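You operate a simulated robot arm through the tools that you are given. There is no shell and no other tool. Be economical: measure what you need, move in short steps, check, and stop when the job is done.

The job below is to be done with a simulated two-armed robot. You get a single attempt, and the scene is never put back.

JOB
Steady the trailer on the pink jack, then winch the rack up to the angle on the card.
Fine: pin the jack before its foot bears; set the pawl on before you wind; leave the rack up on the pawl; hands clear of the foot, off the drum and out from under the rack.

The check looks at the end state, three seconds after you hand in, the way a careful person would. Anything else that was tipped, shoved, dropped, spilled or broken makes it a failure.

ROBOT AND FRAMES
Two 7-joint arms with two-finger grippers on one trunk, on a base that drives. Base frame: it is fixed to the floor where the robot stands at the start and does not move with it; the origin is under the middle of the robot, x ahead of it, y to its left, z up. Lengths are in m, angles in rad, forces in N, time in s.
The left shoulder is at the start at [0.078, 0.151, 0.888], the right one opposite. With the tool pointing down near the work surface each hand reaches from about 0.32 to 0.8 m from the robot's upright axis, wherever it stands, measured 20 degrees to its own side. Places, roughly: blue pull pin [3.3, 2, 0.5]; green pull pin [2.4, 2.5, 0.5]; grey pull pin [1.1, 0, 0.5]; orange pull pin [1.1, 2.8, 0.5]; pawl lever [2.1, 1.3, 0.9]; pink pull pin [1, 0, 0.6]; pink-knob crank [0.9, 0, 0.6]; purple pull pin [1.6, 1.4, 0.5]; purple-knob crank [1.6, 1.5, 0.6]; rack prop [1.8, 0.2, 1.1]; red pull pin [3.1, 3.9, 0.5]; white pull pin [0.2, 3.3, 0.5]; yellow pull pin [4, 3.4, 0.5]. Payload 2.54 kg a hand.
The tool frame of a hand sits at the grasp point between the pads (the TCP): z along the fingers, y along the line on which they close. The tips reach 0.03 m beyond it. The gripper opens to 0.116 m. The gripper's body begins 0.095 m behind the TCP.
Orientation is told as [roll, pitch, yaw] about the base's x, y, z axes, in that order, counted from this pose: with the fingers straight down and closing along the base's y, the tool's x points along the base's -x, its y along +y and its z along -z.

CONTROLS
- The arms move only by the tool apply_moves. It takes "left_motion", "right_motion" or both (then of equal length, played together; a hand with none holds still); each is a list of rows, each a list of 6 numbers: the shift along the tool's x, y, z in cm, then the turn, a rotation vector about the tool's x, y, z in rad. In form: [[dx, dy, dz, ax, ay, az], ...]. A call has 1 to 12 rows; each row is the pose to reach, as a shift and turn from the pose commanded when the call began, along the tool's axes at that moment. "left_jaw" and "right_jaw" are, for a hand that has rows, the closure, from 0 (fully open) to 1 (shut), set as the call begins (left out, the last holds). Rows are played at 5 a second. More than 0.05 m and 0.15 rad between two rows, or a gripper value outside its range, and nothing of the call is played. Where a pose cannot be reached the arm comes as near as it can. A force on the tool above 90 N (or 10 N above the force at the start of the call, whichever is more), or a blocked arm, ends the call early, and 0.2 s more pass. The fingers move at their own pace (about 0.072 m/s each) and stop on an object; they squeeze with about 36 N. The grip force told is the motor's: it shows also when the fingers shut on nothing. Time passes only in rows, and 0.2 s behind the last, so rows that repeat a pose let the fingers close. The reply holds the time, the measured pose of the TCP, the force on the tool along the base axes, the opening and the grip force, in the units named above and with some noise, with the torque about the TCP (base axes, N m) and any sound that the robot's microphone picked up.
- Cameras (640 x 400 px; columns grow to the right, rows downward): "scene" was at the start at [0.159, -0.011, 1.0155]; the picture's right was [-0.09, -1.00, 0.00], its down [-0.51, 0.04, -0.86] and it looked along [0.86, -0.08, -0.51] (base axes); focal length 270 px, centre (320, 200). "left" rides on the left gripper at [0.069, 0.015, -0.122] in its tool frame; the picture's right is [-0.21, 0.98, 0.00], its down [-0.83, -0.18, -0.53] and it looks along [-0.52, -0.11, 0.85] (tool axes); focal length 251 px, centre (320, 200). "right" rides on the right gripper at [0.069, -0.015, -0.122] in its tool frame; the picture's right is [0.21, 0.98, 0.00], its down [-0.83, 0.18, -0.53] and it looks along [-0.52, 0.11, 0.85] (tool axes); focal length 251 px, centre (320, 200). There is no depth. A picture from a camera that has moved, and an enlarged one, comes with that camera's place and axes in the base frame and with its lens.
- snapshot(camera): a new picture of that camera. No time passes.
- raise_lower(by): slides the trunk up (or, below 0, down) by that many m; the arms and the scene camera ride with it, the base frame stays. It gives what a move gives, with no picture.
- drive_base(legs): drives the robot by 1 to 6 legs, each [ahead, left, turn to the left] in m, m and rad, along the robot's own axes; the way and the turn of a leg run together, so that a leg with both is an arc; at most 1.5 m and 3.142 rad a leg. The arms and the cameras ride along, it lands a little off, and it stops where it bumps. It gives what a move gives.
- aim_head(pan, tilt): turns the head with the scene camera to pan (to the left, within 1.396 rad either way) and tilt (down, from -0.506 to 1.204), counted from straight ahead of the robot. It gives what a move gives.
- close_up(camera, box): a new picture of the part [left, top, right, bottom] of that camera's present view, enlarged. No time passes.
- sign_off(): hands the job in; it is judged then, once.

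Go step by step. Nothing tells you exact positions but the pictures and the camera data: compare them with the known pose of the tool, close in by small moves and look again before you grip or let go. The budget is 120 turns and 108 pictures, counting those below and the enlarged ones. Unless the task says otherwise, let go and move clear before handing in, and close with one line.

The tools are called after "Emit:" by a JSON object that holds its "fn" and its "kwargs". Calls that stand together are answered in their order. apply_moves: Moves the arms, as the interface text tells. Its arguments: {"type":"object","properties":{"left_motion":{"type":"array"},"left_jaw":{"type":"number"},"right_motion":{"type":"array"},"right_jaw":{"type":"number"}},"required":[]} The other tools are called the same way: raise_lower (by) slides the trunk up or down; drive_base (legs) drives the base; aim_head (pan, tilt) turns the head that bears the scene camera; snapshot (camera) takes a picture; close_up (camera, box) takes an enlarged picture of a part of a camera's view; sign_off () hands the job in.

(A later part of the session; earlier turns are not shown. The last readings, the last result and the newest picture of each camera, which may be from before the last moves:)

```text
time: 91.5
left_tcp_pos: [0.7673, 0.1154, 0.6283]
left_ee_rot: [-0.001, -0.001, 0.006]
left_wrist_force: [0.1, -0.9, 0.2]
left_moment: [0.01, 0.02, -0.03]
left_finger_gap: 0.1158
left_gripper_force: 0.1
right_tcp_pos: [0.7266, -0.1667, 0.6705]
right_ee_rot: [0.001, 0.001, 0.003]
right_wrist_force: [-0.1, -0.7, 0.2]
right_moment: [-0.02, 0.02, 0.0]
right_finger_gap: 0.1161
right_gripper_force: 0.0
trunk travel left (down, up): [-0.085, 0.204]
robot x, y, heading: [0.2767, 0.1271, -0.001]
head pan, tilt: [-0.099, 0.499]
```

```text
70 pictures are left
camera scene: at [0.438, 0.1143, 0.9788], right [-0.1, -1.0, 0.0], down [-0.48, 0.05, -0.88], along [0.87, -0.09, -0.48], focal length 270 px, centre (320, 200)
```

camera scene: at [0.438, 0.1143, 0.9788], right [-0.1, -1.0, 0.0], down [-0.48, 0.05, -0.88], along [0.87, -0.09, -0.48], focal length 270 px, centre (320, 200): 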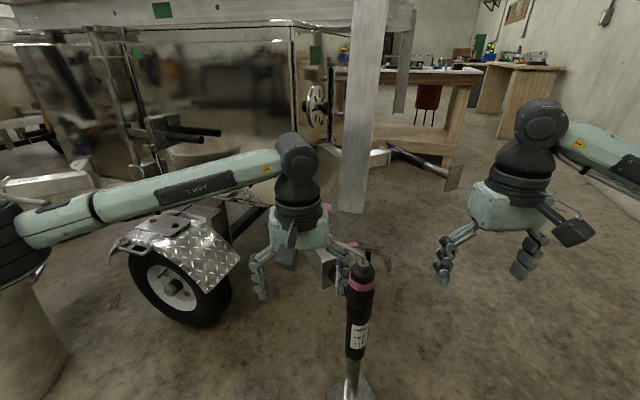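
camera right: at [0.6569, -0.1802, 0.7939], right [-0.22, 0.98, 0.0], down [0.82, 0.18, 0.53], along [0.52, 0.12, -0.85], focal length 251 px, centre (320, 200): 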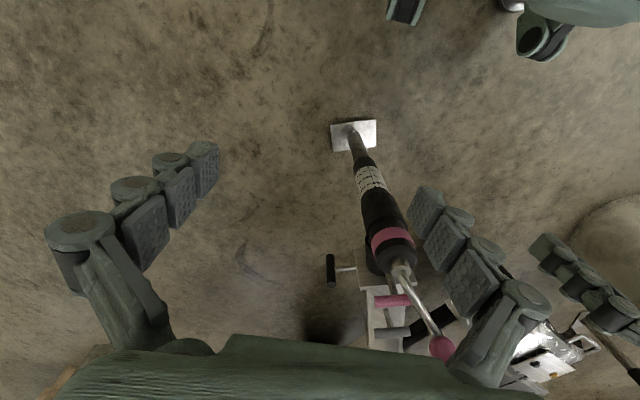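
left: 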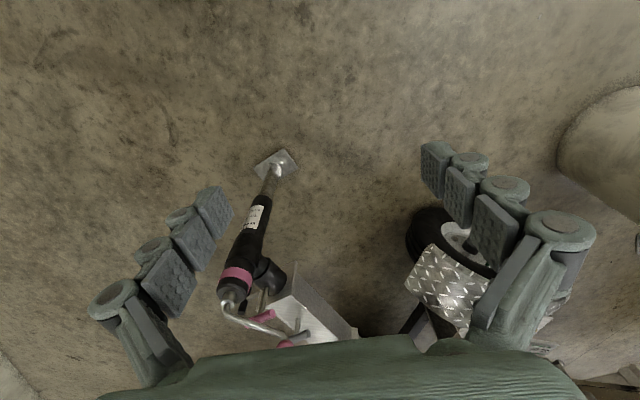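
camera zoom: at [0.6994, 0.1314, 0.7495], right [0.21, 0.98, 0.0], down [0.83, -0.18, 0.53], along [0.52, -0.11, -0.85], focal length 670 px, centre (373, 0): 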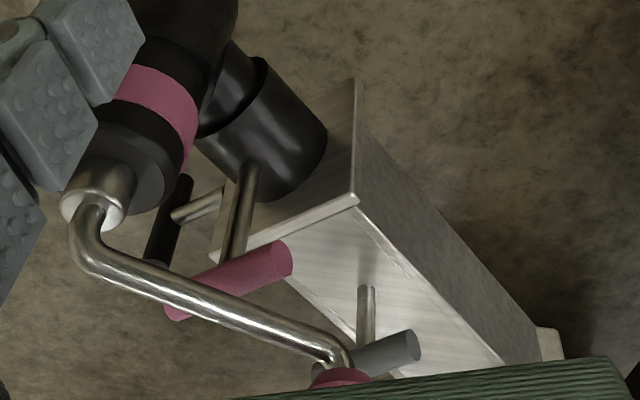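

Row too large; resend with smaller first steps.

Emit:
{"fn": "apply_moves", "kwargs": {"right_motion": [[0, 0, -4, 0, 0, -0.13], [0, 0, -8, 0, 0, -0.26], [-3, 0, -8, 0, 0, -0.39], [-6, 1, -8, 0, 0, -0.52], [-9, 2, -8, 0, 0, -0.65], [-12, 4, -8, 0, 0, -0.78], [-15, 6, -8, 0, 0, -0.91], [-18, 8, -8, 0, 0, -1.04], [-20, 10, -8, 0, 0, -1.17], [-22, 12, -8, 0, 0, -1.3], [-24, 13, -8, 0, 0, -1.43], [-25, 15, -8, 0, 0, -1.57]], "left_motion": [[2, 3, -2, 0, 0, 0], [4, 6, -4, 0, 0, 0], [4, 10, -5, 0, 0, 0], [4, 14, -5, 0, 0, 0], [4, 18, -5, 0, 0, 0], [4, 22, -5, 0, 0, 0], [4, 22, -5, 0, 0, 0], [4, 22, -5, 0, 0, 0], [4, 22, -5, 0, 0, 0], [4, 22, -5, 0, 0, 0], [4, 22, -5, 0, 0, 0], [4, 22, -5, 0, 0, 0]], "right_jaw": 0.6}}

Emit:
{"fn": "snapshot", "kwargs": {"camera": "right"}}

```text
time: 94.0
left_tcp_pos: [0.7279, 0.3345, 0.6778]
left_ee_rot: [0.001, 0.0, 0.004]
left_wrist_force: [-0.1, 0.3, 0.2]
left_moment: [-0.03, 0.01, -0.01]
left_finger_gap: 0.116
left_gripper_force: 0.0
right_tcp_pos: [0.6873, 0.0569, 0.7616]
right_ee_rot: [-0.017, 0.002, 1.446]
right_wrist_force: [-0.2, 0.0, 0.4]
right_moment: [0.01, -0.04, 0.02]
right_finger_gap: 0.0464
right_gripper_force: 0.1
right hand out of reach, approached as far as the arm can: row 6, 7, 8, 9, 10, 11, 12
trunk travel left (down, up): [-0.085, 0.204]
robot x, y, heading: [0.2791, 0.1255, 0.001]
head pan, tilt: [-0.099, 0.499]
```

```text
69 pictures are left
camera right: at [0.6912, -0.012, 0.8852], right [-1.0, -0.09, -0.02], down [-0.08, 0.85, 0.53], along [-0.03, 0.53, -0.85], focal length 251 px, centre (320, 200)
```

right: 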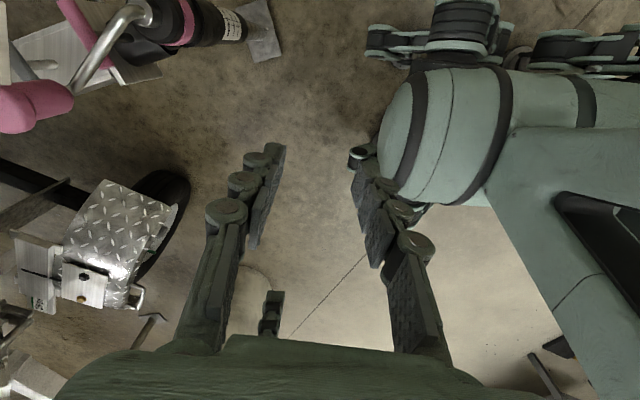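

The hand can't reach that far in this orientation, so I'll drive 0.18 m closer (hands are above the crank height).

Emit:
{"fn": "drive_base", "kwargs": {"legs": [[0.18, 0, 0]]}}

Emit:
{"fn": "snapshot", "kwargs": {"camera": "right"}}

```text
time: 95.5
left_tcp_pos: [0.904, 0.3342, 0.6778]
left_ee_rot: [-0.001, 0.0, 0.002]
left_wrist_force: [-0.6, 0.3, 0.6]
left_moment: [-0.04, 0.0, 0.0]
left_finger_gap: 0.1158
left_gripper_force: 0.0
right_tcp_pos: [0.8651, 0.0572, 0.762]
right_ee_rot: [-0.018, 0.005, 1.443]
right_wrist_force: [0.0, -0.3, -1.6]
right_moment: [0.01, 0.03, 0.01]
right_finger_gap: 0.0464
right_gripper_force: 0.0
trunk travel left (down, up): [-0.085, 0.204]
robot x, y, heading: [0.4549, 0.124, -0.003]
head pan, tilt: [-0.099, 0.499]
```

```text
68 pictures are left
camera right: at [0.868, -0.0121, 0.8849], right [-1.0, -0.09, -0.01], down [-0.08, 0.85, 0.53], along [-0.03, 0.53, -0.85], focal length 251 px, centre (320, 200)
```

right: 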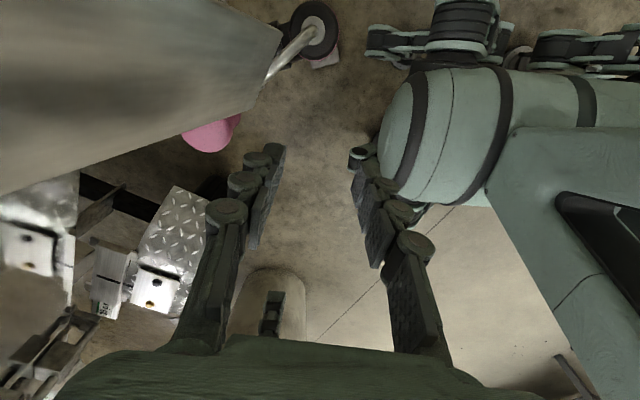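

Important: the dangling rack leg's lower end is right over the jack (≈(0.9,0,0.70)), so vertical approaches are blocked. I'll work from the right side (−y) facing +y with slanted hands. First back off straight and restore the right hand.

Emit:
{"fn": "drive_base", "kwargs": {"legs": [[-0.35, 0, 0], [0, -0.7, 0]]}}

Emit:
{"fn": "apply_moves", "kwargs": {"right_motion": [[0, 0, 0, 0, 0, 0.14], [0, 0, 0, 0, 0, 0.28], [0, 0, 0, 0, 0, 0.42], [0, 0, 0, 0, 0, 0.56], [0, 0, 0, 0, 0, 0.7], [0, 0, 0, 0, 0, 0.84], [0, 0, 0, 0, 0, 0.98], [0, 0, 0, 0, 0, 1.12], [0, 0, 0, 0, 0, 1.26], [0, 0, 0, 0, 0, 1.4], [0, 0, 0, 0, 0, 1.44]]}}

Emit:
{"fn": "drive_base", "kwargs": {"legs": [[0, 0, 0.785], [0, 0, 0.785]]}}

Emit:
{"fn": "aim_head", "kwargs": {"pan": -0.7, "tilt": 0.4}}

Emit:
{"fn": "snapshot", "kwargs": {"camera": "scene"}}

```text
time: 104.6
left_tcp_pos: [0.5688, -0.3707, 0.678]
left_ee_rot: [0.0, 0.001, 0.013]
left_wrist_force: [-0.4, 0.5, 0.5]
left_moment: [0.01, -0.01, 0.0]
left_finger_gap: 0.116
left_gripper_force: 0.0
right_tcp_pos: [0.5326, -0.648, 0.7634]
right_ee_rot: [-0.014, 0.007, 1.449]
right_wrist_force: [0.2, -0.7, 0.0]
right_moment: [-0.01, 0.02, 0.01]
right_finger_gap: 0.0464
right_gripper_force: 0.0
trunk travel left (down, up): [-0.085, 0.204]
robot x, y, heading: [0.1212, -0.5821, 0.013]
head pan, tilt: [-0.099, 0.499]
```

```text
time: 107.0
left_tcp_pos: [0.5693, -0.3711, 0.6782]
left_ee_rot: [0.001, 0.0, 0.012]
left_wrist_force: [0.0, 0.4, 0.1]
left_moment: [0.0, 0.03, 0.01]
left_finger_gap: 0.116
left_gripper_force: 0.1
right_tcp_pos: [0.5327, -0.6483, 0.7628]
right_ee_rot: [-0.007, -0.015, 0.009]
right_wrist_force: [-0.6, -0.8, -0.1]
right_moment: [-0.02, -0.01, -0.03]
right_finger_gap: 0.0465
right_gripper_force: 0.1
trunk travel left (down, up): [-0.085, 0.204]
robot x, y, heading: [0.119, -0.58, 0.012]
head pan, tilt: [-0.099, 0.499]
```

```text
time: 111.6
left_tcp_pos: [-0.0957, -0.1388, 0.6772]
left_ee_rot: [0.001, -0.001, 1.591]
left_wrist_force: [-0.4, -0.8, 0.9]
left_moment: [-0.01, 0.0, 0.03]
left_finger_gap: 0.116
left_gripper_force: 0.0
right_tcp_pos: [0.183, -0.1713, 0.763]
right_ee_rot: [-0.005, -0.016, 1.588]
right_wrist_force: [-0.5, -0.2, -0.4]
right_moment: [0.03, 0.02, 0.02]
right_finger_gap: 0.0466
right_gripper_force: 0.2
trunk travel left (down, up): [-0.085, 0.204]
robot x, y, heading: [0.1234, -0.5804, 1.592]
head pan, tilt: [-0.099, 0.499]
```

```text
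time: 112.6
left_tcp_pos: [-0.0955, -0.1371, 0.6784]
left_ee_rot: [0.001, -0.001, 1.591]
left_wrist_force: [-0.5, -0.4, 0.3]
left_moment: [0.0, -0.03, 0.01]
left_finger_gap: 0.1159
left_gripper_force: 0.0
right_tcp_pos: [0.1831, -0.1721, 0.7631]
right_ee_rot: [-0.007, -0.016, 1.591]
right_wrist_force: [0.7, 0.3, -0.8]
right_moment: [-0.04, -0.04, -0.06]
right_finger_gap: 0.0462
right_gripper_force: 0.0
trunk travel left (down, up): [-0.085, 0.204]
robot x, y, heading: [0.1235, -0.585, 1.588]
head pan, tilt: [-0.7, 0.4]
```

```text
67 pictures are left
camera scene: at [0.1796, -0.4463, 0.9879], right [0.78, -0.63, 0.0], down [-0.24, -0.3, -0.92], along [0.58, 0.72, -0.39], focal length 270 px, centre (320, 200)
```

scene: 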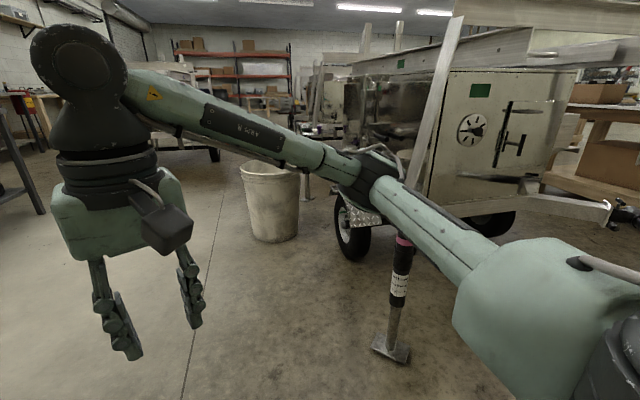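

Clear floor to the right. I'll slide right to face the jack from the −y side, a little further back.

Emit:
{"fn": "drive_base", "kwargs": {"legs": [[-0.1, 0, 0], [0, -0.4, 0], [0, -0.35, 0]]}}

Emit:
{"fn": "aim_head", "kwargs": {"pan": 0.0, "tilt": 0.55}}

Emit:
{"fn": "snapshot", "kwargs": {"camera": "scene"}}

```text
time: 121.4
left_tcp_pos: [0.6729, -0.2284, 0.6779]
left_ee_rot: [-0.001, 0.0, 1.573]
left_wrist_force: [0.5, 0.9, -0.6]
left_moment: [0.01, -0.01, 0.03]
left_finger_gap: 0.1158
left_gripper_force: 0.1
right_tcp_pos: [0.9501, -0.2664, 0.7625]
right_ee_rot: [-0.007, -0.016, 1.573]
right_wrist_force: [0.2, -0.6, 0.0]
right_moment: [0.01, 0.02, -0.02]
right_finger_gap: 0.0467
right_gripper_force: 0.0
trunk travel left (down, up): [-0.085, 0.204]
robot x, y, heading: [0.8846, -0.6804, 1.568]
head pan, tilt: [-0.7, 0.4]
```

```text
time: 122.5
left_tcp_pos: [0.6726, -0.228, 0.6776]
left_ee_rot: [0.0, 0.001, 1.575]
left_wrist_force: [0.6, 0.4, -0.5]
left_moment: [0.03, -0.01, -0.04]
left_finger_gap: 0.1161
left_gripper_force: 0.2
right_tcp_pos: [0.9497, -0.2661, 0.7632]
right_ee_rot: [-0.008, -0.015, 1.575]
right_wrist_force: [1.2, -0.5, -0.8]
right_moment: [0.0, -0.02, 0.0]
right_finger_gap: 0.0463
right_gripper_force: 0.0
trunk travel left (down, up): [-0.085, 0.204]
robot x, y, heading: [0.8807, -0.6773, 1.57]
head pan, tilt: [0.0, 0.55]
```

```text
66 pictures are left
camera scene: at [0.8829, -0.5222, 0.9742], right [1.0, 0.0, 0.0], down [0.0, -0.52, -0.85], along [0.0, 0.85, -0.52], focal length 270 px, centre (320, 200)
```

scene: 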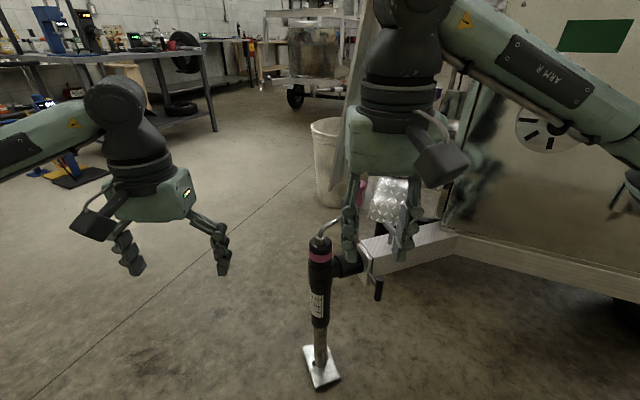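

The right hand blocks the view; shifting it right, then zooming.

Emit:
{"fn": "apply_moves", "kwargs": {"right_motion": [[3, -3, 0, 0, 0, 0], [5, -7, 0, 0, 0, 0], [5, -11, 0, 0, 0, 0], [5, -15, 0, 0, 0, 0], [5, -18, 0, 0, 0, 0]]}}

Emit:
{"fn": "close_up", "kwargs": {"camera": "scene", "box": [270, 140, 430, 300]}}

Emit:
{"fn": "close_up", "kwargs": {"camera": "scene", "box": [270, 320, 366, 400]}}

```text
time: 123.7
left_tcp_pos: [0.6718, -0.2287, 0.6767]
left_ee_rot: [-0.001, 0.001, 1.574]
left_wrist_force: [-0.1, -0.1, -0.1]
left_moment: [0.01, 0.0, -0.01]
left_finger_gap: 0.1162
left_gripper_force: 0.1
right_tcp_pos: [1.1303, -0.3127, 0.7651]
right_ee_rot: [-0.006, -0.016, 1.576]
right_wrist_force: [0.4, -0.1, 0.6]
right_moment: [-0.02, -0.07, 0.0]
right_finger_gap: 0.0465
right_gripper_force: 0.0
trunk travel left (down, up): [-0.085, 0.204]
robot x, y, heading: [0.8843, -0.6731, 1.575]
head pan, tilt: [0.0, 0.55]
```

```text
2.50 times, centred on (350, 220) of scene
camera zoom: at [0.8828, -0.5222, 0.9742], right [1.0, 0.0, 0.0], down [0.0, -0.52, -0.85], along [0.0, 0.85, -0.52], focal length 674 px, centre (245, 150)
```

zoom: 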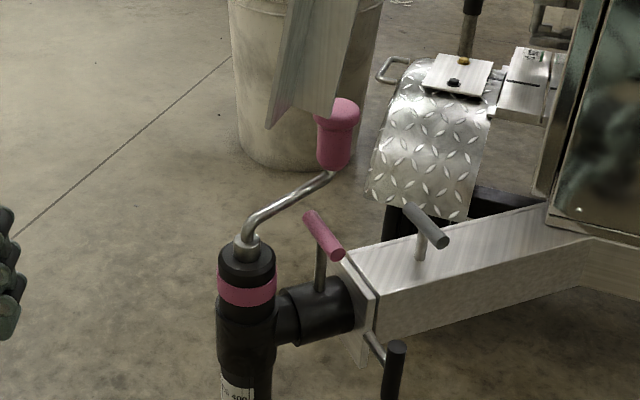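

```text
5.00 times, centred on (318, 360) of scene
camera zoom: at [0.8828, -0.5222, 0.9742], right [1.0, 0.0, 0.0], down [0.0, -0.52, -0.85], along [0.0, 0.85, -0.52], focal length 1348 px, centre (330, -600)
```

zoom: 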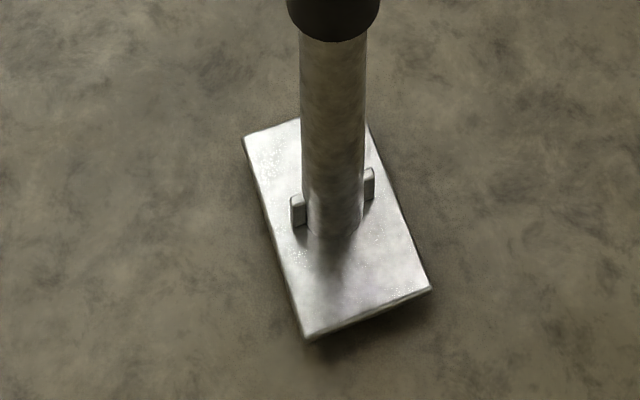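

The pin's T-bar clearly stands well above the sleeve and the foot is just off the floor. I'll bring the right hand in from this side at a 45° slant to straddle the T.

Emit:
{"fn": "apply_moves", "kwargs": {"right_motion": [[-3, 2, 1.9, 0, -0.1, 0], [-6, 4, 3.7, 0, -0.2, 0], [-9, 6, 5.6, 0, -0.3, 0], [-12, 8.1, 7.4, 0, -0.4, 0], [-15, 10.1, 9.3, 0, -0.5, 0], [-18, 12.2, 11.2, 0, -0.6, 0], [-21, 14.2, 13, 0, -0.7, 0], [-22.5, 16.2, 14, 0, -0.785, 0], [-22.5, 16.2, 14, 0, -0.785, 0]]}}

Emit:
{"fn": "close_up", "kwargs": {"camera": "scene", "box": [270, 120, 430, 280]}}

Emit:
{"fn": "snapshot", "kwargs": {"camera": "right"}}

```text
time: 125.7
left_tcp_pos: [0.673, -0.2272, 0.678]
left_ee_rot: [0.001, 0.001, 1.574]
left_wrist_force: [0.2, -0.8, -0.2]
left_moment: [-0.01, 0.0, 0.0]
left_finger_gap: 0.1159
left_gripper_force: 0.1
right_tcp_pos: [0.9694, -0.0882, 0.627]
right_ee_rot: [-0.012, -0.801, 1.581]
right_wrist_force: [0.2, 0.3, 0.5]
right_moment: [-0.03, 0.0, 0.01]
right_finger_gap: 0.0465
right_gripper_force: 0.1
trunk travel left (down, up): [-0.085, 0.204]
robot x, y, heading: [0.8833, -0.676, 1.571]
head pan, tilt: [0.0, 0.55]
```

```text
2.50 times, centred on (350, 200) of scene
camera zoom: at [0.8828, -0.5222, 0.9742], right [1.0, 0.0, 0.0], down [0.0, -0.52, -0.85], along [0.0, 0.85, -0.52], focal length 674 px, centre (245, 200)
```

zoom: 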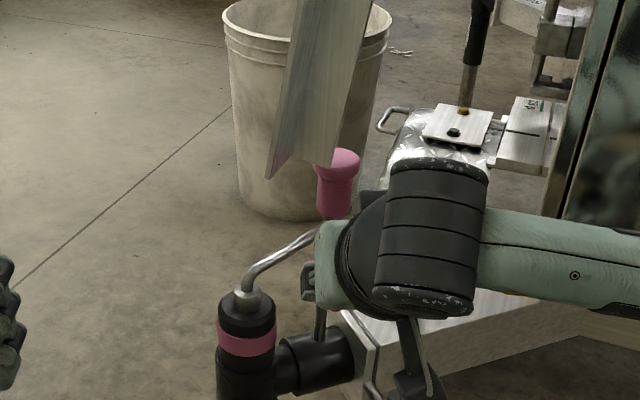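

```text
62 pictures are left
camera right: at [0.9829, -0.2233, 0.6631], right [-0.97, -0.15, -0.16], down [-0.19, 0.19, 0.96], along [-0.12, 0.97, -0.21], focal length 251 px, centre (320, 200)
```

right: 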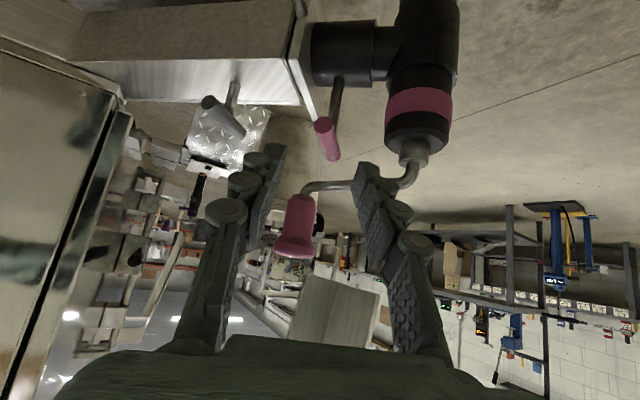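

The T-bar is straight ahead of the fingers, about 9 cm off. Advancing 8 cm along the fingers.

Emit:
{"fn": "apply_moves", "kwargs": {"right_motion": [[0, 0.3, 2.5, 0, 0, 0], [0, 0.5, 5, 0, 0, 0], [0, 0.5, 7, 0, 0, 0], [0, 0.5, 8.3, 0, 0, 0]]}}

Emit:
{"fn": "snapshot", "kwargs": {"camera": "right"}}

```text
time: 126.7
left_tcp_pos: [0.6719, -0.2276, 0.6785]
left_ee_rot: [0.0, -0.001, 1.573]
left_wrist_force: [-0.1, 0.2, -0.8]
left_moment: [0.03, -0.02, 0.02]
left_finger_gap: 0.1158
left_gripper_force: 0.0
right_tcp_pos: [0.9633, -0.0277, 0.5685]
right_ee_rot: [-0.01, -0.799, 1.582]
right_wrist_force: [0.2, -0.4, 0.4]
right_moment: [-0.01, 0.0, 0.0]
right_finger_gap: 0.0461
right_gripper_force: 0.1
trunk travel left (down, up): [-0.085, 0.204]
robot x, y, heading: [0.8854, -0.6794, 1.577]
head pan, tilt: [0.0, 0.55]
```

```text
61 pictures are left
camera right: at [0.9787, -0.1629, 0.6044], right [-0.97, -0.15, -0.16], down [-0.19, 0.19, 0.96], along [-0.12, 0.97, -0.22], focal length 251 px, centre (320, 200)
```

right: 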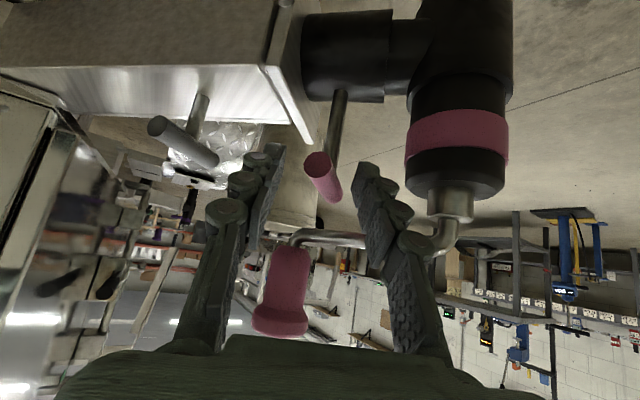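

T nearly at the grasp point. Advance 1.3 cm and close.

Emit:
{"fn": "apply_moves", "kwargs": {"right_motion": [[0, 0, 1.3, 0, 0, 0], [0, 0.2, 1.3, 0, 0, 0]]}}

Emit:
{"fn": "apply_moves", "kwargs": {"right_motion": [[0, 0, 0, 0, 0, 0], [0, 0, 0, 0, 0, 0], [0, 0, 0, 0, 0, 0]], "right_jaw": 1.0}}

Emit:
{"fn": "snapshot", "kwargs": {"camera": "right"}}

```text
time: 127.3
left_tcp_pos: [0.6728, -0.2278, 0.6778]
left_ee_rot: [-0.002, 0.0, 1.574]
left_wrist_force: [0.0, 0.0, -0.3]
left_moment: [-0.01, 0.0, -0.01]
left_finger_gap: 0.1157
left_gripper_force: 0.1
right_tcp_pos: [0.9607, -0.0191, 0.5584]
right_ee_rot: [-0.011, -0.8, 1.581]
right_wrist_force: [-0.6, -0.2, 0.0]
right_moment: [-0.01, -0.01, 0.0]
right_finger_gap: 0.0466
right_gripper_force: 0.1
trunk travel left (down, up): [-0.085, 0.204]
robot x, y, heading: [0.8804, -0.6723, 1.574]
head pan, tilt: [0.0, 0.55]
```

```text
time: 128.1
left_tcp_pos: [0.673, -0.2278, 0.6771]
left_ee_rot: [-0.002, -0.001, 1.574]
left_wrist_force: [0.2, 0.5, -0.3]
left_moment: [-0.06, -0.01, 0.02]
left_finger_gap: 0.1162
left_gripper_force: 0.1
right_tcp_pos: [0.9615, -0.0194, 0.5593]
right_ee_rot: [-0.01, -0.801, 1.584]
right_wrist_force: [2.0, 1.1, -0.5]
right_moment: [-0.25, -0.12, 1.72]
right_finger_gap: 0.0265
right_gripper_force: 45.3
trunk travel left (down, up): [-0.085, 0.204]
robot x, y, heading: [0.8801, -0.6819, 1.571]
head pan, tilt: [0.0, 0.55]
```

```text
60 pictures are left
camera right: at [0.9763, -0.1543, 0.5953], right [-0.97, -0.15, -0.16], down [-0.19, 0.19, 0.96], along [-0.12, 0.97, -0.22], focal length 251 px, centre (320, 200)
```

right: 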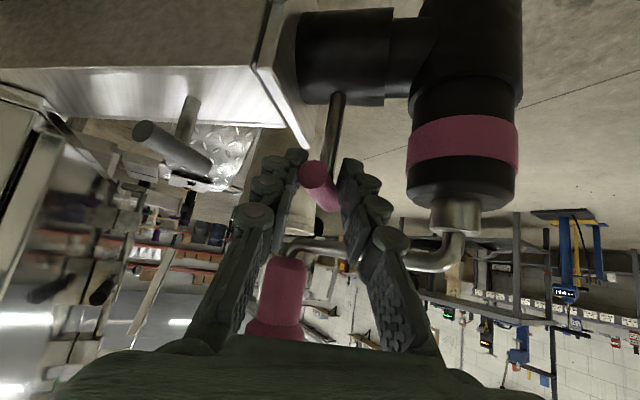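

T-bar is gripped. Pushing straight down gently.

Emit:
{"fn": "apply_moves", "kwargs": {"right_motion": [[0.36, 0, 0.35, 0, 0, 0], [0.72, 0, 0.7, 0, 0, 0], [1.08, 0, 1.05, 0, 0, 0]]}}

```text
time: 128.9
left_tcp_pos: [0.673, -0.2282, 0.6769]
left_ee_rot: [-0.001, 0.002, 1.576]
left_wrist_force: [0.0, 0.2, 0.1]
left_moment: [0.01, 0.0, 0.02]
left_finger_gap: 0.1159
left_gripper_force: 0.0
right_tcp_pos: [0.9617, -0.0192, 0.5438]
right_ee_rot: [-0.012, -0.802, 1.581]
right_wrist_force: [5.1, 2.2, 0.2]
right_moment: [-0.07, -0.08, 1.67]
right_finger_gap: 0.0263
right_gripper_force: 45.1
trunk travel left (down, up): [-0.085, 0.204]
robot x, y, heading: [0.8826, -0.6783, 1.57]
head pan, tilt: [0.0, 0.55]
```

Moved down freely 1.5 cm. Look and continue.

Emit:
{"fn": "apply_moves", "kwargs": {"right_motion": [[0.36, 0, 0.35, 0, 0, 0], [0.72, 0, 0.7, 0, 0, 0], [1.08, 0, 1.05, 0, 0, 0], [1.44, 0, 1.4, 0, 0, 0]]}}

Emit:
{"fn": "snapshot", "kwargs": {"camera": "right"}}

```text
time: 129.9
left_tcp_pos: [0.6731, -0.2281, 0.6775]
left_ee_rot: [0.0, 0.001, 1.574]
left_wrist_force: [0.3, -0.1, -0.2]
left_moment: [0.0, 0.0, 0.02]
left_finger_gap: 0.116
left_gripper_force: 0.0
right_tcp_pos: [0.9618, -0.0198, 0.5246]
right_ee_rot: [-0.009, -0.801, 1.581]
right_wrist_force: [3.9, 13.6, 0.5]
right_moment: [-0.44, -0.17, 1.59]
right_finger_gap: 0.0266
right_gripper_force: 44.7
trunk travel left (down, up): [-0.085, 0.204]
robot x, y, heading: [0.8838, -0.6785, 1.576]
head pan, tilt: [0.0, 0.55]
```

```text
59 pictures are left
camera right: at [0.9761, -0.1545, 0.5598], right [-0.98, -0.15, -0.16], down [-0.19, 0.19, 0.96], along [-0.12, 0.97, -0.21], focal length 251 px, centre (320, 200)
```

right: 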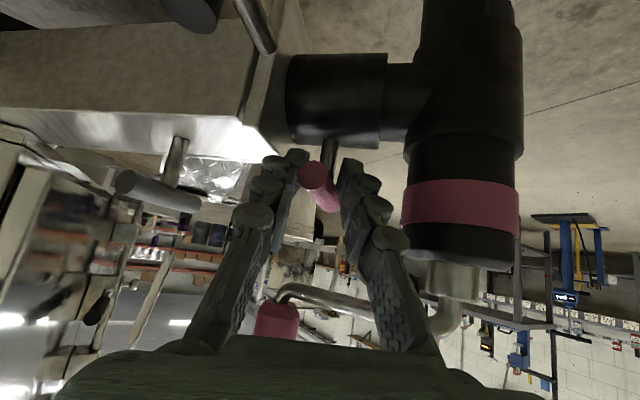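

Emit:
{"fn": "apply_moves", "kwargs": {"right_motion": [[0.36, 0, 0.35, 0, 0, 0], [0.72, 0, 0.7, 0, 0, 0], [1.08, 0, 1.05, 0, 0, 0]]}}

Emit:
{"fn": "close_up", "kwargs": {"camera": "right", "box": [240, 20, 440, 220]}}

```text
time: 130.7
left_tcp_pos: [0.6726, -0.2286, 0.681]
left_ee_rot: [0.0, -0.005, 1.572]
left_wrist_force: [0.9, 0.1, 0.2]
left_moment: [0.0, -0.03, 0.02]
left_finger_gap: 0.116
left_gripper_force: 0.0
right_tcp_pos: [0.9629, -0.0198, 0.5144]
right_ee_rot: [-0.006, -0.811, 1.576]
right_wrist_force: [14.5, -4.4, 29.1]
right_moment: [0.26, 0.56, 1.07]
right_finger_gap: 0.0239
right_gripper_force: 45.0
trunk travel left (down, up): [-0.085, 0.204]
robot x, y, heading: [0.8831, -0.6769, 1.566]
head pan, tilt: [0.0, 0.55]
```

```text
2.00 times, centred on (340, 120) of right
camera zoom: at [0.9763, -0.1549, 0.5483], right [-0.98, -0.15, -0.16], down [-0.19, 0.18, 0.97], along [-0.11, 0.97, -0.21], focal length 503 px, centre (280, 360)
```

zoom: 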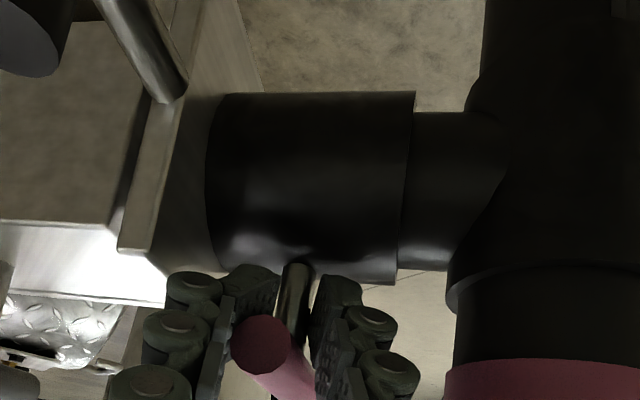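

Resistance now at about 4.5 cm travel; fingertips may be touching the sleeve. I'll release, back off and look.

Emit:
{"fn": "apply_moves", "kwargs": {"right_motion": [[0, 0, 0, 0, 0, 0], [0, 0, 0, 0, 0, 0], [0, 0, -3, 0, 0, 0], [0, 0, -6, 0, 0, 0], [0, 0, -10, 0, 0, 0], [0, 0, -12, 0, 0, 0]], "right_jaw": 0.6}}

Emit:
{"fn": "close_up", "kwargs": {"camera": "right", "box": [200, 20, 440, 220]}}

```text
time: 132.1
left_tcp_pos: [0.6724, -0.2274, 0.6769]
left_ee_rot: [-0.001, 0.001, 1.574]
left_wrist_force: [0.5, 0.2, 0.5]
left_moment: [0.0, 0.03, -0.01]
left_finger_gap: 0.1158
left_gripper_force: 0.0
right_tcp_pos: [0.962, -0.1069, 0.5931]
right_ee_rot: [-0.01, -0.8, 1.582]
right_wrist_force: [0.1, -0.1, 0.0]
right_moment: [0.02, 0.04, 0.0]
right_finger_gap: 0.0465
right_gripper_force: 0.1
trunk travel left (down, up): [-0.085, 0.204]
robot x, y, heading: [0.8821, -0.6757, 1.57]
head pan, tilt: [0.0, 0.55]
```

```text
2.00 times, centred on (320, 120) of right
camera zoom: at [0.9751, -0.2413, 0.6279], right [-0.98, -0.15, -0.16], down [-0.19, 0.19, 0.96], along [-0.12, 0.97, -0.22], focal length 503 px, centre (320, 360)
```

zoom: 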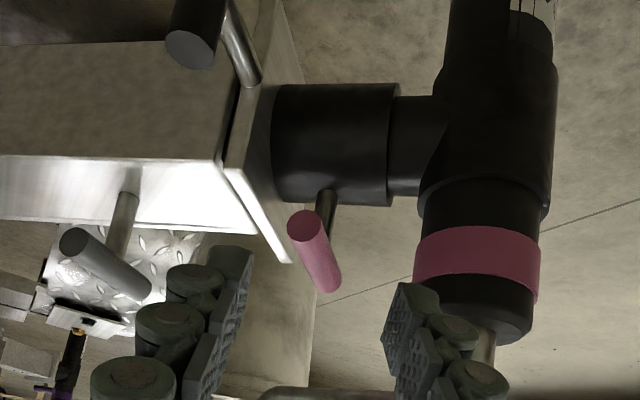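

The pin stays down, now like the grey one. I'll confirm by pressing on top of the T with closed fingertips.

Emit:
{"fn": "apply_moves", "kwargs": {"right_motion": [[-1, 0, 0, 0, 0, 0], [-2.2, 0, 3, 0, 0, 0], [-2.2, 0, 6, 0, 0, 0], [-2.2, 0, 9, 0, 0, 0]], "right_jaw": 1.0}}

Emit:
{"fn": "apply_moves", "kwargs": {"right_motion": [[0.36, 0, 0.35, 0, 0, 0], [0.72, 0, 0.7, 0, 0, 0], [1.08, 0, 1.05, 0, 0, 0], [1.44, 0, 1.4, 0, 0, 0]]}}

Emit:
{"fn": "close_up", "kwargs": {"camera": "right", "box": [200, 20, 440, 220]}}

```text
time: 133.1
left_tcp_pos: [0.6724, -0.2287, 0.6798]
left_ee_rot: [-0.001, -0.003, 1.575]
left_wrist_force: [-0.5, 0.0, -0.4]
left_moment: [0.02, 0.0, -0.03]
left_finger_gap: 0.1162
left_gripper_force: 0.1
right_tcp_pos: [0.9584, -0.0243, 0.5516]
right_ee_rot: [-0.007, -0.81, 1.579]
right_wrist_force: [-0.1, -6.7, 16.9]
right_moment: [0.01, -0.07, -0.05]
right_finger_gap: 0.0
right_gripper_force: 29.3
trunk travel left (down, up): [-0.085, 0.204]
robot x, y, heading: [0.8843, -0.6783, 1.574]
head pan, tilt: [0.0, 0.55]
```

```text
time: 134.1
left_tcp_pos: [0.6727, -0.2316, 0.6831]
left_ee_rot: [-0.003, -0.01, 1.572]
left_wrist_force: [0.3, -0.5, -0.1]
left_moment: [0.01, -0.01, -0.05]
left_finger_gap: 0.1161
left_gripper_force: 0.1
right_tcp_pos: [0.9584, -0.023, 0.5487]
right_ee_rot: [0.004, -0.843, 1.574]
right_wrist_force: [7.7, -36.9, 82.1]
right_moment: [0.16, -0.45, -0.21]
right_finger_gap: 0.0002
right_gripper_force: 28.8
trunk travel left (down, up): [-0.085, 0.204]
robot x, y, heading: [0.8853, -0.676, 1.571]
head pan, tilt: [0.0, 0.55]
```

```text
2.00 times, centred on (320, 120) of right
camera zoom: at [0.9733, -0.1589, 0.5795], right [-0.98, -0.15, -0.16], down [-0.18, 0.15, 0.97], along [-0.12, 0.98, -0.17], focal length 503 px, centre (320, 360)
```

zoom: 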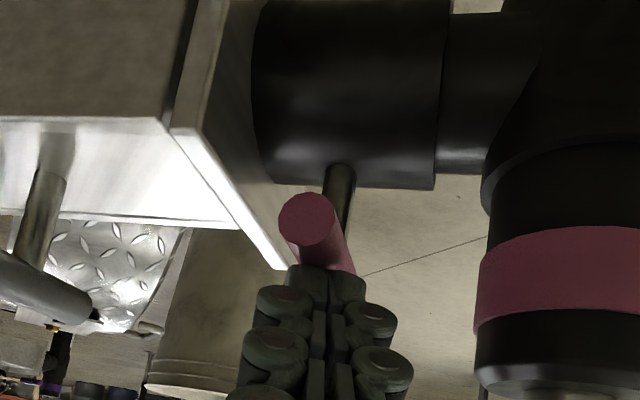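

The pin holds against an 80 N push, so it is home. Next I retract, open, flatten the right hand and line up for the crank knob, backing the base a little.

Emit:
{"fn": "apply_moves", "kwargs": {"right_motion": [[-1.5, 0, -2.5, 0, 0, 0], [-2, 0, -6, 0, 0, 0], [-2, 0, -10, 0, 0, 0], [-2, 0, -13, 0, -0.1, 0], [-2, 0, -13, 0, -0.2, 0], [-2, 0, -13, 0, -0.3, 0], [-2, 0, -13, 0, -0.4, 0]], "right_jaw": 0.3}}

Emit:
{"fn": "drive_base", "kwargs": {"legs": [[-0.08, 0, 0]]}}

Emit:
{"fn": "snapshot", "kwargs": {"camera": "right"}}

Emit:
{"fn": "close_up", "kwargs": {"camera": "scene", "box": [270, 120, 430, 280]}}

```text
time: 135.7
left_tcp_pos: [0.6721, -0.2276, 0.6774]
left_ee_rot: [0.001, 0.0, 1.575]
left_wrist_force: [0.2, -0.2, 0.7]
left_moment: [0.01, 0.0, -0.03]
left_finger_gap: 0.1161
left_gripper_force: 0.0
right_tcp_pos: [0.9613, -0.105, 0.6309]
right_ee_rot: [-0.018, -1.203, 1.591]
right_wrist_force: [0.3, -0.2, 0.0]
right_moment: [0.02, 0.06, 0.04]
right_finger_gap: 0.0813
right_gripper_force: 0.1
trunk travel left (down, up): [-0.085, 0.204]
robot x, y, heading: [0.8798, -0.6761, 1.571]
head pan, tilt: [0.0, 0.55]
```

```text
time: 136.7
left_tcp_pos: [0.6732, -0.3084, 0.678]
left_ee_rot: [0.0, 0.0, 1.576]
left_wrist_force: [0.4, -0.1, 0.0]
left_moment: [0.03, 0.01, -0.03]
left_finger_gap: 0.1158
left_gripper_force: 0.1
right_tcp_pos: [0.9614, -0.1847, 0.6302]
right_ee_rot: [-0.018, -1.202, 1.59]
right_wrist_force: [0.8, 1.0, -0.3]
right_moment: [0.01, -0.01, -0.04]
right_finger_gap: 0.0813
right_gripper_force: 0.1
trunk travel left (down, up): [-0.085, 0.204]
robot x, y, heading: [0.8808, -0.7561, 1.575]
head pan, tilt: [0.0, 0.55]
```

```text
55 pictures are left
camera right: at [0.9765, -0.3237, 0.6107], right [-0.98, -0.08, -0.21], down [-0.19, -0.2, 0.96], along [-0.12, 0.98, 0.18], focal length 251 px, centre (320, 200)
```

right: 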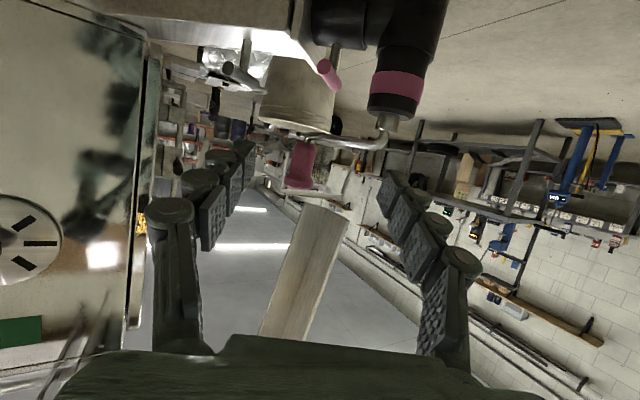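

```text
2.50 times, centred on (350, 200) of scene
camera zoom: at [0.8831, -0.6024, 0.9742], right [1.0, 0.0, 0.0], down [0.0, -0.52, -0.85], along [0.0, 0.85, -0.52], focal length 674 px, centre (245, 200)
```

zoom: 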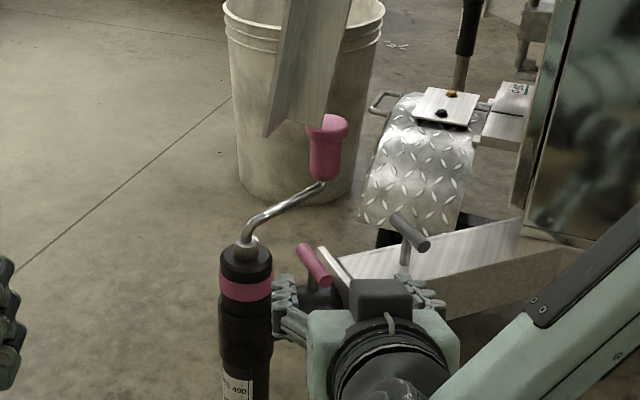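

Estimates: knob ≈(0.97,0.04), z 0.606–0.666; crank axis ≈(0.883,-0.032), radius ≈0.113; leg bottom z≈0.685. I'll bring the flattened hand to the knob, stopping just short to look.

Emit:
{"fn": "apply_moves", "kwargs": {"right_motion": [[-3, -0.5, 0, 0, -0.08, 0], [-6, -1, 2, 0, -0.16, 0], [-8.6, -1.4, 5, 0, -0.16, 0], [-8.6, -1.4, 9, 0, -0.16, 0], [-8.6, -1.4, 13, 0, -0.16, 0], [-8.6, -1.4, 16, 0, -0.16, 0]]}}

Emit:
{"fn": "snapshot", "kwargs": {"camera": "right"}}

```text
time: 138.1
left_tcp_pos: [0.6737, -0.3061, 0.6783]
left_ee_rot: [0.0, 0.001, 1.575]
left_wrist_force: [-0.6, -0.4, 0.2]
left_moment: [0.02, 0.03, 0.0]
left_finger_gap: 0.116
left_gripper_force: 0.1
right_tcp_pos: [0.9533, -0.0038, 0.6699]
right_ee_rot: [-0.047, -1.346, 1.604]
right_wrist_force: [-0.8, -0.3, 0.2]
right_moment: [0.01, 0.02, -0.05]
right_finger_gap: 0.0812
right_gripper_force: 0.1
right hand out of reach, approached as far as the arm can: row 2, 3, 4, 5, 6
trunk travel left (down, up): [-0.085, 0.204]
robot x, y, heading: [0.8814, -0.7586, 1.573]
head pan, tilt: [0.0, 0.55]
```

```text
53 pictures are left
camera right: at [0.9659, -0.1382, 0.6292], right [-0.97, -0.04, -0.22], down [-0.2, -0.34, 0.92], along [-0.11, 0.94, 0.32], focal length 251 px, centre (320, 200)
```

right: 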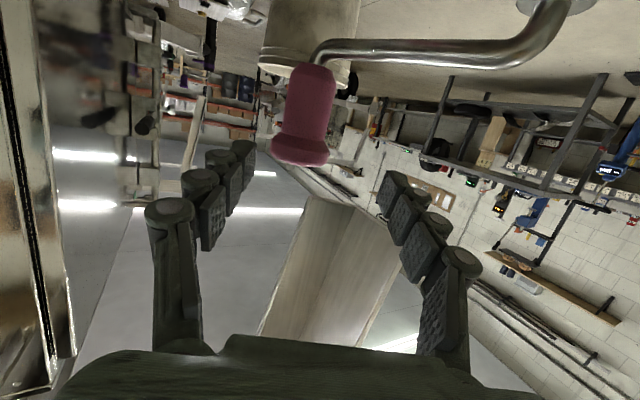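

That was at the arm's limit and too high. I'll pull back, then drive closer again.

Emit:
{"fn": "apply_moves", "kwargs": {"right_motion": [[0, 0, -4, 0, 0, 0], [0, 0, -8, 0, 0, 0], [0, 0, -12, 0, 0, 0], [2, -0.7, -15, 0, 0, 0], [4, -1.4, -17, 0, 0, 0]]}}

Emit:
{"fn": "drive_base", "kwargs": {"legs": [[0.12, 0.0, 0]]}}

Emit:
{"fn": "snapshot", "kwargs": {"camera": "right"}}

```text
time: 139.3
left_tcp_pos: [0.674, -0.3075, 0.678]
left_ee_rot: [0.001, 0.0, 1.575]
left_wrist_force: [-0.2, 0.1, 0.1]
left_moment: [0.03, -0.01, 0.02]
left_finger_gap: 0.1164
left_gripper_force: 0.2
right_tcp_pos: [0.9623, -0.1809, 0.6714]
right_ee_rot: [-0.038, -1.358, 1.605]
right_wrist_force: [-0.1, -0.5, -0.1]
right_moment: [-0.01, 0.02, 0.0]
right_finger_gap: 0.0812
right_gripper_force: 0.1
right hand out of reach, approached as far as the arm can: row 1, 4, 5
trunk travel left (down, up): [-0.085, 0.204]
robot x, y, heading: [0.8828, -0.757, 1.577]
head pan, tilt: [0.0, 0.55]
```

```text
time: 140.6
left_tcp_pos: [0.6723, -0.1911, 0.6778]
left_ee_rot: [-0.001, -0.001, 1.579]
left_wrist_force: [0.4, -0.1, 0.5]
left_moment: [0.01, 0.01, 0.03]
left_finger_gap: 0.116
left_gripper_force: 0.1
right_tcp_pos: [0.9593, -0.0629, 0.6692]
right_ee_rot: [-0.037, -1.355, 1.609]
right_wrist_force: [0.3, -0.4, 0.2]
right_moment: [-0.01, -0.01, 0.0]
right_finger_gap: 0.0814
right_gripper_force: 0.1
trunk travel left (down, up): [-0.085, 0.204]
robot x, y, heading: [0.8806, -0.642, 1.577]
head pan, tilt: [0.0, 0.55]
```

```text
52 pictures are left
camera right: at [0.9736, -0.1961, 0.629], right [-0.97, -0.05, -0.22], down [-0.19, -0.35, 0.92], along [-0.12, 0.94, 0.33], focal length 251 px, centre (320, 200)
```

right: 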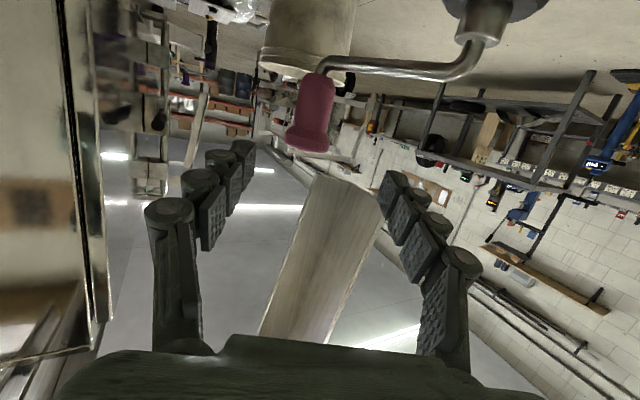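

Lower heights seem limited by the arm's posture, so I'll lower the trunk with the hand held back, which should free up the wrist.

Emit:
{"fn": "apply_moves", "kwargs": {"right_motion": [[0, 0, -4, 0, 0, 0], [0, 0, -7, 0, 0, 0]]}}

Emit:
{"fn": "raise_lower", "kwargs": {"by": -0.08}}

Emit:
{"fn": "apply_moves", "kwargs": {"right_motion": [[-2, -0.4, 0, 0, 0, 0], [-4, -0.8, 1, 0, 0, 0], [-4, -1.3, 4, 0, 0, 0], [-4, -1.3, 7, 0, 0, 0], [-4, -1.3, 10, 0, 0, 0], [-4, -1.3, 12, 0, 0, 0]]}}

Emit:
{"fn": "snapshot", "kwargs": {"camera": "right"}}

```text
time: 141.2
left_tcp_pos: [0.6715, -0.1903, 0.6768]
left_ee_rot: [-0.001, 0.0, 1.578]
left_wrist_force: [0.5, -0.4, -0.4]
left_moment: [-0.03, 0.0, -0.04]
left_finger_gap: 0.1161
left_gripper_force: 0.1
right_tcp_pos: [0.9602, -0.1307, 0.6853]
right_ee_rot: [-0.036, -1.357, 1.605]
right_wrist_force: [0.8, 0.5, 0.8]
right_moment: [0.0, -0.03, 0.01]
right_finger_gap: 0.0813
right_gripper_force: 0.1
trunk travel left (down, up): [-0.085, 0.204]
robot x, y, heading: [0.8812, -0.6403, 1.574]
head pan, tilt: [0.0, 0.55]
```

```text
time: 142.3
left_tcp_pos: [0.672, -0.1903, 0.5982]
left_ee_rot: [0.0, -0.001, 1.58]
left_wrist_force: [-0.1, 0.5, 0.3]
left_moment: [0.01, 0.04, 0.02]
left_finger_gap: 0.1162
left_gripper_force: 0.0
right_tcp_pos: [0.9593, -0.1308, 0.606]
right_ee_rot: [-0.035, -1.357, 1.607]
right_wrist_force: [-0.3, 0.1, 0.2]
right_moment: [0.03, -0.03, -0.02]
right_finger_gap: 0.0813
right_gripper_force: 0.1
trunk travel left (down, up): [-0.005, 0.284]
robot x, y, heading: [0.8837, -0.6373, 1.572]
head pan, tilt: [0.0, 0.55]
```

```text
time: 143.7
left_tcp_pos: [0.6702, -0.1896, 0.5982]
left_ee_rot: [-0.001, 0.0, 1.578]
left_wrist_force: [-0.4, 0.2, -0.7]
left_moment: [0.02, -0.02, 0.0]
left_finger_gap: 0.1161
left_gripper_force: 0.0
right_tcp_pos: [0.9684, -0.0036, 0.6186]
right_ee_rot: [-0.045, -1.355, 1.609]
right_wrist_force: [0.8, -0.1, 0.5]
right_moment: [-0.01, 0.01, 0.02]
right_finger_gap: 0.0809
right_gripper_force: 0.0
trunk travel left (down, up): [-0.005, 0.284]
robot x, y, heading: [0.8811, -0.6389, 1.58]
head pan, tilt: [0.0, 0.55]
```

```text
51 pictures are left
camera right: at [0.9833, -0.1377, 0.5778], right [-0.97, -0.04, -0.22], down [-0.19, -0.34, 0.92], along [-0.11, 0.94, 0.33], focal length 251 px, centre (320, 200)
```

right: 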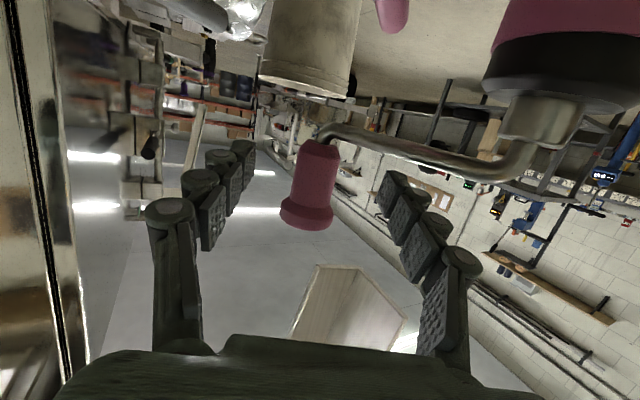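

Reachable now, and the knob is ahead between the fingers. Advance 4.5 cm and close.

Emit:
{"fn": "apply_moves", "kwargs": {"right_motion": [[-0.4, -0.3, 2, 0, 0, 0], [-0.8, -0.5, 4.3, 0, 0, 0]]}}

Emit:
{"fn": "snapshot", "kwargs": {"camera": "right"}}

```text
time: 144.3
left_tcp_pos: [0.672, -0.1898, 0.5983]
left_ee_rot: [0.001, 0.0, 1.577]
left_wrist_force: [0.2, -0.7, -0.8]
left_moment: [-0.01, -0.04, 0.02]
left_finger_gap: 0.1158
left_gripper_force: 0.0
right_tcp_pos: [0.9721, 0.0408, 0.6233]
right_ee_rot: [-0.044, -1.352, 1.606]
right_wrist_force: [0.1, 0.6, -1.0]
right_moment: [-0.03, 0.03, 0.0]
right_finger_gap: 0.0812
right_gripper_force: 0.0
right hand out of reach, approached as far as the arm can: row 1, 2
trunk travel left (down, up): [-0.005, 0.284]
robot x, y, heading: [0.8787, -0.642, 1.576]
head pan, tilt: [0.0, 0.55]
```

```text
50 pictures are left
camera right: at [0.9841, -0.0932, 0.5823], right [-0.97, -0.04, -0.22], down [-0.19, -0.34, 0.92], along [-0.11, 0.94, 0.32], focal length 251 px, centre (320, 200)
```

right: 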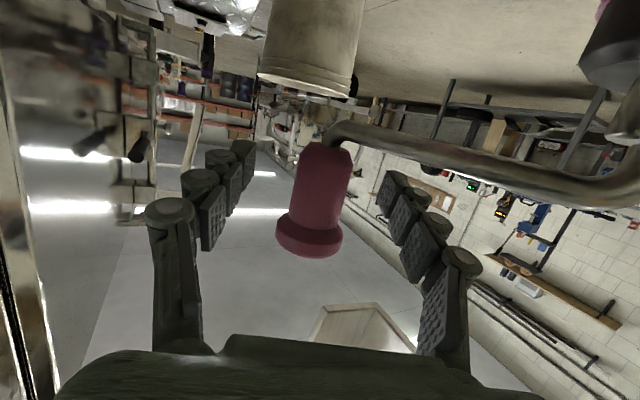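

Emit:
{"fn": "apply_moves", "kwargs": {"right_motion": [[-0.2, 0, 1.3, 0, 0.03, 0], [-0.2, 0, 1.3, 0, 0.03, 0]]}}

Emit:
{"fn": "apply_moves", "kwargs": {"right_motion": [[0, 0, 0, 0, 0, 0], [0, 0, 0, 0, 0, 0], [0, 0, 0, 0, 0, 0]], "right_jaw": 1.0}}

Emit:
{"fn": "snapshot", "kwargs": {"camera": "right"}}

Emit:
{"fn": "close_up", "kwargs": {"camera": "scene", "box": [220, 120, 420, 400]}}

```text
time: 144.9
left_tcp_pos: [0.6706, -0.1893, 0.5981]
left_ee_rot: [0.0, 0.0, 1.579]
left_wrist_force: [-0.1, 0.2, -0.5]
left_moment: [0.0, -0.03, -0.03]
left_finger_gap: 0.1159
left_gripper_force: 0.1
right_tcp_pos: [0.9703, 0.0527, 0.6223]
right_ee_rot: [-0.033, -1.326, 1.603]
right_wrist_force: [0.0, -0.2, 0.3]
right_moment: [0.01, 0.01, -0.05]
right_finger_gap: 0.0813
right_gripper_force: 0.1
trunk travel left (down, up): [-0.005, 0.284]
robot x, y, heading: [0.8788, -0.6397, 1.574]
head pan, tilt: [0.0, 0.55]
```

```text
time: 145.7
left_tcp_pos: [0.6709, -0.1894, 0.5979]
left_ee_rot: [0.001, 0.0, 1.579]
left_wrist_force: [-0.2, 0.5, 0.7]
left_moment: [0.0, -0.01, -0.01]
left_finger_gap: 0.1161
left_gripper_force: 0.1
right_tcp_pos: [0.9688, 0.0516, 0.6233]
right_ee_rot: [-0.03, -1.325, 1.6]
right_wrist_force: [-1.8, -1.1, 0.0]
right_moment: [-0.07, 0.41, 0.02]
right_finger_gap: 0.0315
right_gripper_force: 45.4
trunk travel left (down, up): [-0.005, 0.284]
robot x, y, heading: [0.8785, -0.6339, 1.575]
head pan, tilt: [0.0, 0.55]
```

```text
49 pictures are left
camera right: at [0.984, -0.0822, 0.5857], right [-0.98, -0.05, -0.22], down [-0.19, -0.32, 0.93], along [-0.12, 0.95, 0.3], focal length 251 px, centre (320, 200)
```

right: 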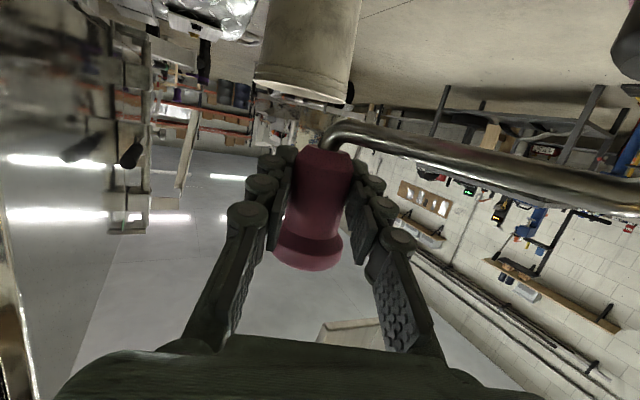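

```text
1.43 times, centred on (320, 260) of scene
camera zoom: at [0.8822, -0.4841, 0.8942], right [1.0, 0.0, 0.0], down [0.0, -0.52, -0.85], along [0.0, 0.85, -0.52], focal length 385 px, centre (320, 114)
```

zoom: 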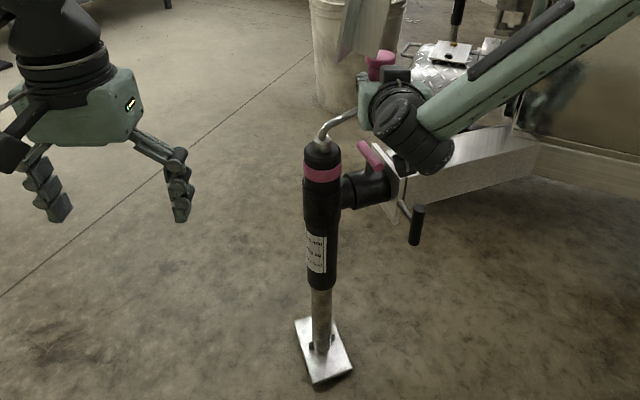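

Knob gripped (31 mm). I'll turn the crank clockwise about 40° and check forces and the foot.

Emit:
{"fn": "apply_moves", "kwargs": {"right_motion": [[0.39, -1.32, -1.57, 0, 0, 0], [0.82, -2.35, -3.34, 0, 0, 0], [1.3, -3.04, -5.25, 0, 0, 0], [1.8, -3.37, -7.26, 0, 0, 0]]}}

Emit:
{"fn": "close_up", "kwargs": {"camera": "scene", "box": [220, 120, 420, 400]}}

```text
time: 146.7
left_tcp_pos: [0.6735, -0.1886, 0.5968]
left_ee_rot: [0.001, 0.003, 1.576]
left_wrist_force: [-0.4, 0.4, 0.6]
left_moment: [0.01, 0.0, -0.04]
left_finger_gap: 0.1161
left_gripper_force: 0.0
right_tcp_pos: [1.0015, -0.0214, 0.6233]
right_ee_rot: [-0.048, -1.305, 1.588]
right_wrist_force: [37.8, 3.7, -27.5]
right_moment: [0.22, 1.02, -0.22]
right_finger_gap: 0.0314
right_gripper_force: 45.1
right hand out of reach, approached as far as the arm can: row 2, 3, 4
trunk travel left (down, up): [-0.005, 0.284]
robot x, y, heading: [0.8809, -0.639, 1.577]
head pan, tilt: [0.0, 0.55]
```

```text
1.43 times, centred on (320, 260) of scene
camera zoom: at [0.8846, -0.4823, 0.8935], right [1.0, 0.0, 0.0], down [0.0, -0.53, -0.85], along [0.0, 0.85, -0.53], focal length 385 px, centre (320, 114)
```

zoom: 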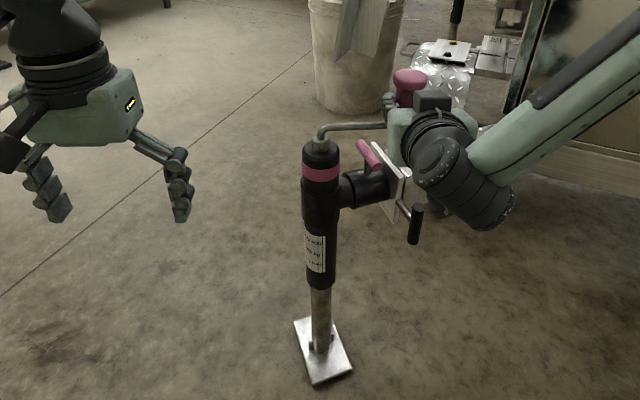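

The crank turns. Continuing clockwise toward the near side, steepening the hand as it comes around.

Emit:
{"fn": "apply_moves", "kwargs": {"right_motion": [[0.48, 0.39, -1.89, 0, 0.06, 0], [0.96, 0.84, -3.81, 0, 0.12, 0], [1.42, 1.62, -5.62, 0, 0.18, 0], [1.85, 2.72, -7.27, 0, 0.24, 0], [2.22, 4.08, -8.71, 0, 0.3, 0]]}}

```text
time: 147.9
left_tcp_pos: [0.6706, -0.1901, 0.5971]
left_ee_rot: [0.001, 0.0, 1.579]
left_wrist_force: [0.1, -0.4, 0.2]
left_moment: [0.0, 0.02, -0.01]
left_finger_gap: 0.1159
left_gripper_force: 0.1
right_tcp_pos: [0.9511, -0.1122, 0.6255]
right_ee_rot: [-0.017, -1.014, 1.591]
right_wrist_force: [11.3, -17.3, -33.8]
right_moment: [2.47, 1.9, 0.12]
right_finger_gap: 0.0319
right_gripper_force: 44.7
trunk travel left (down, up): [-0.005, 0.284]
robot x, y, heading: [0.8839, -0.6387, 1.579]
head pan, tilt: [0.0, 0.55]
```

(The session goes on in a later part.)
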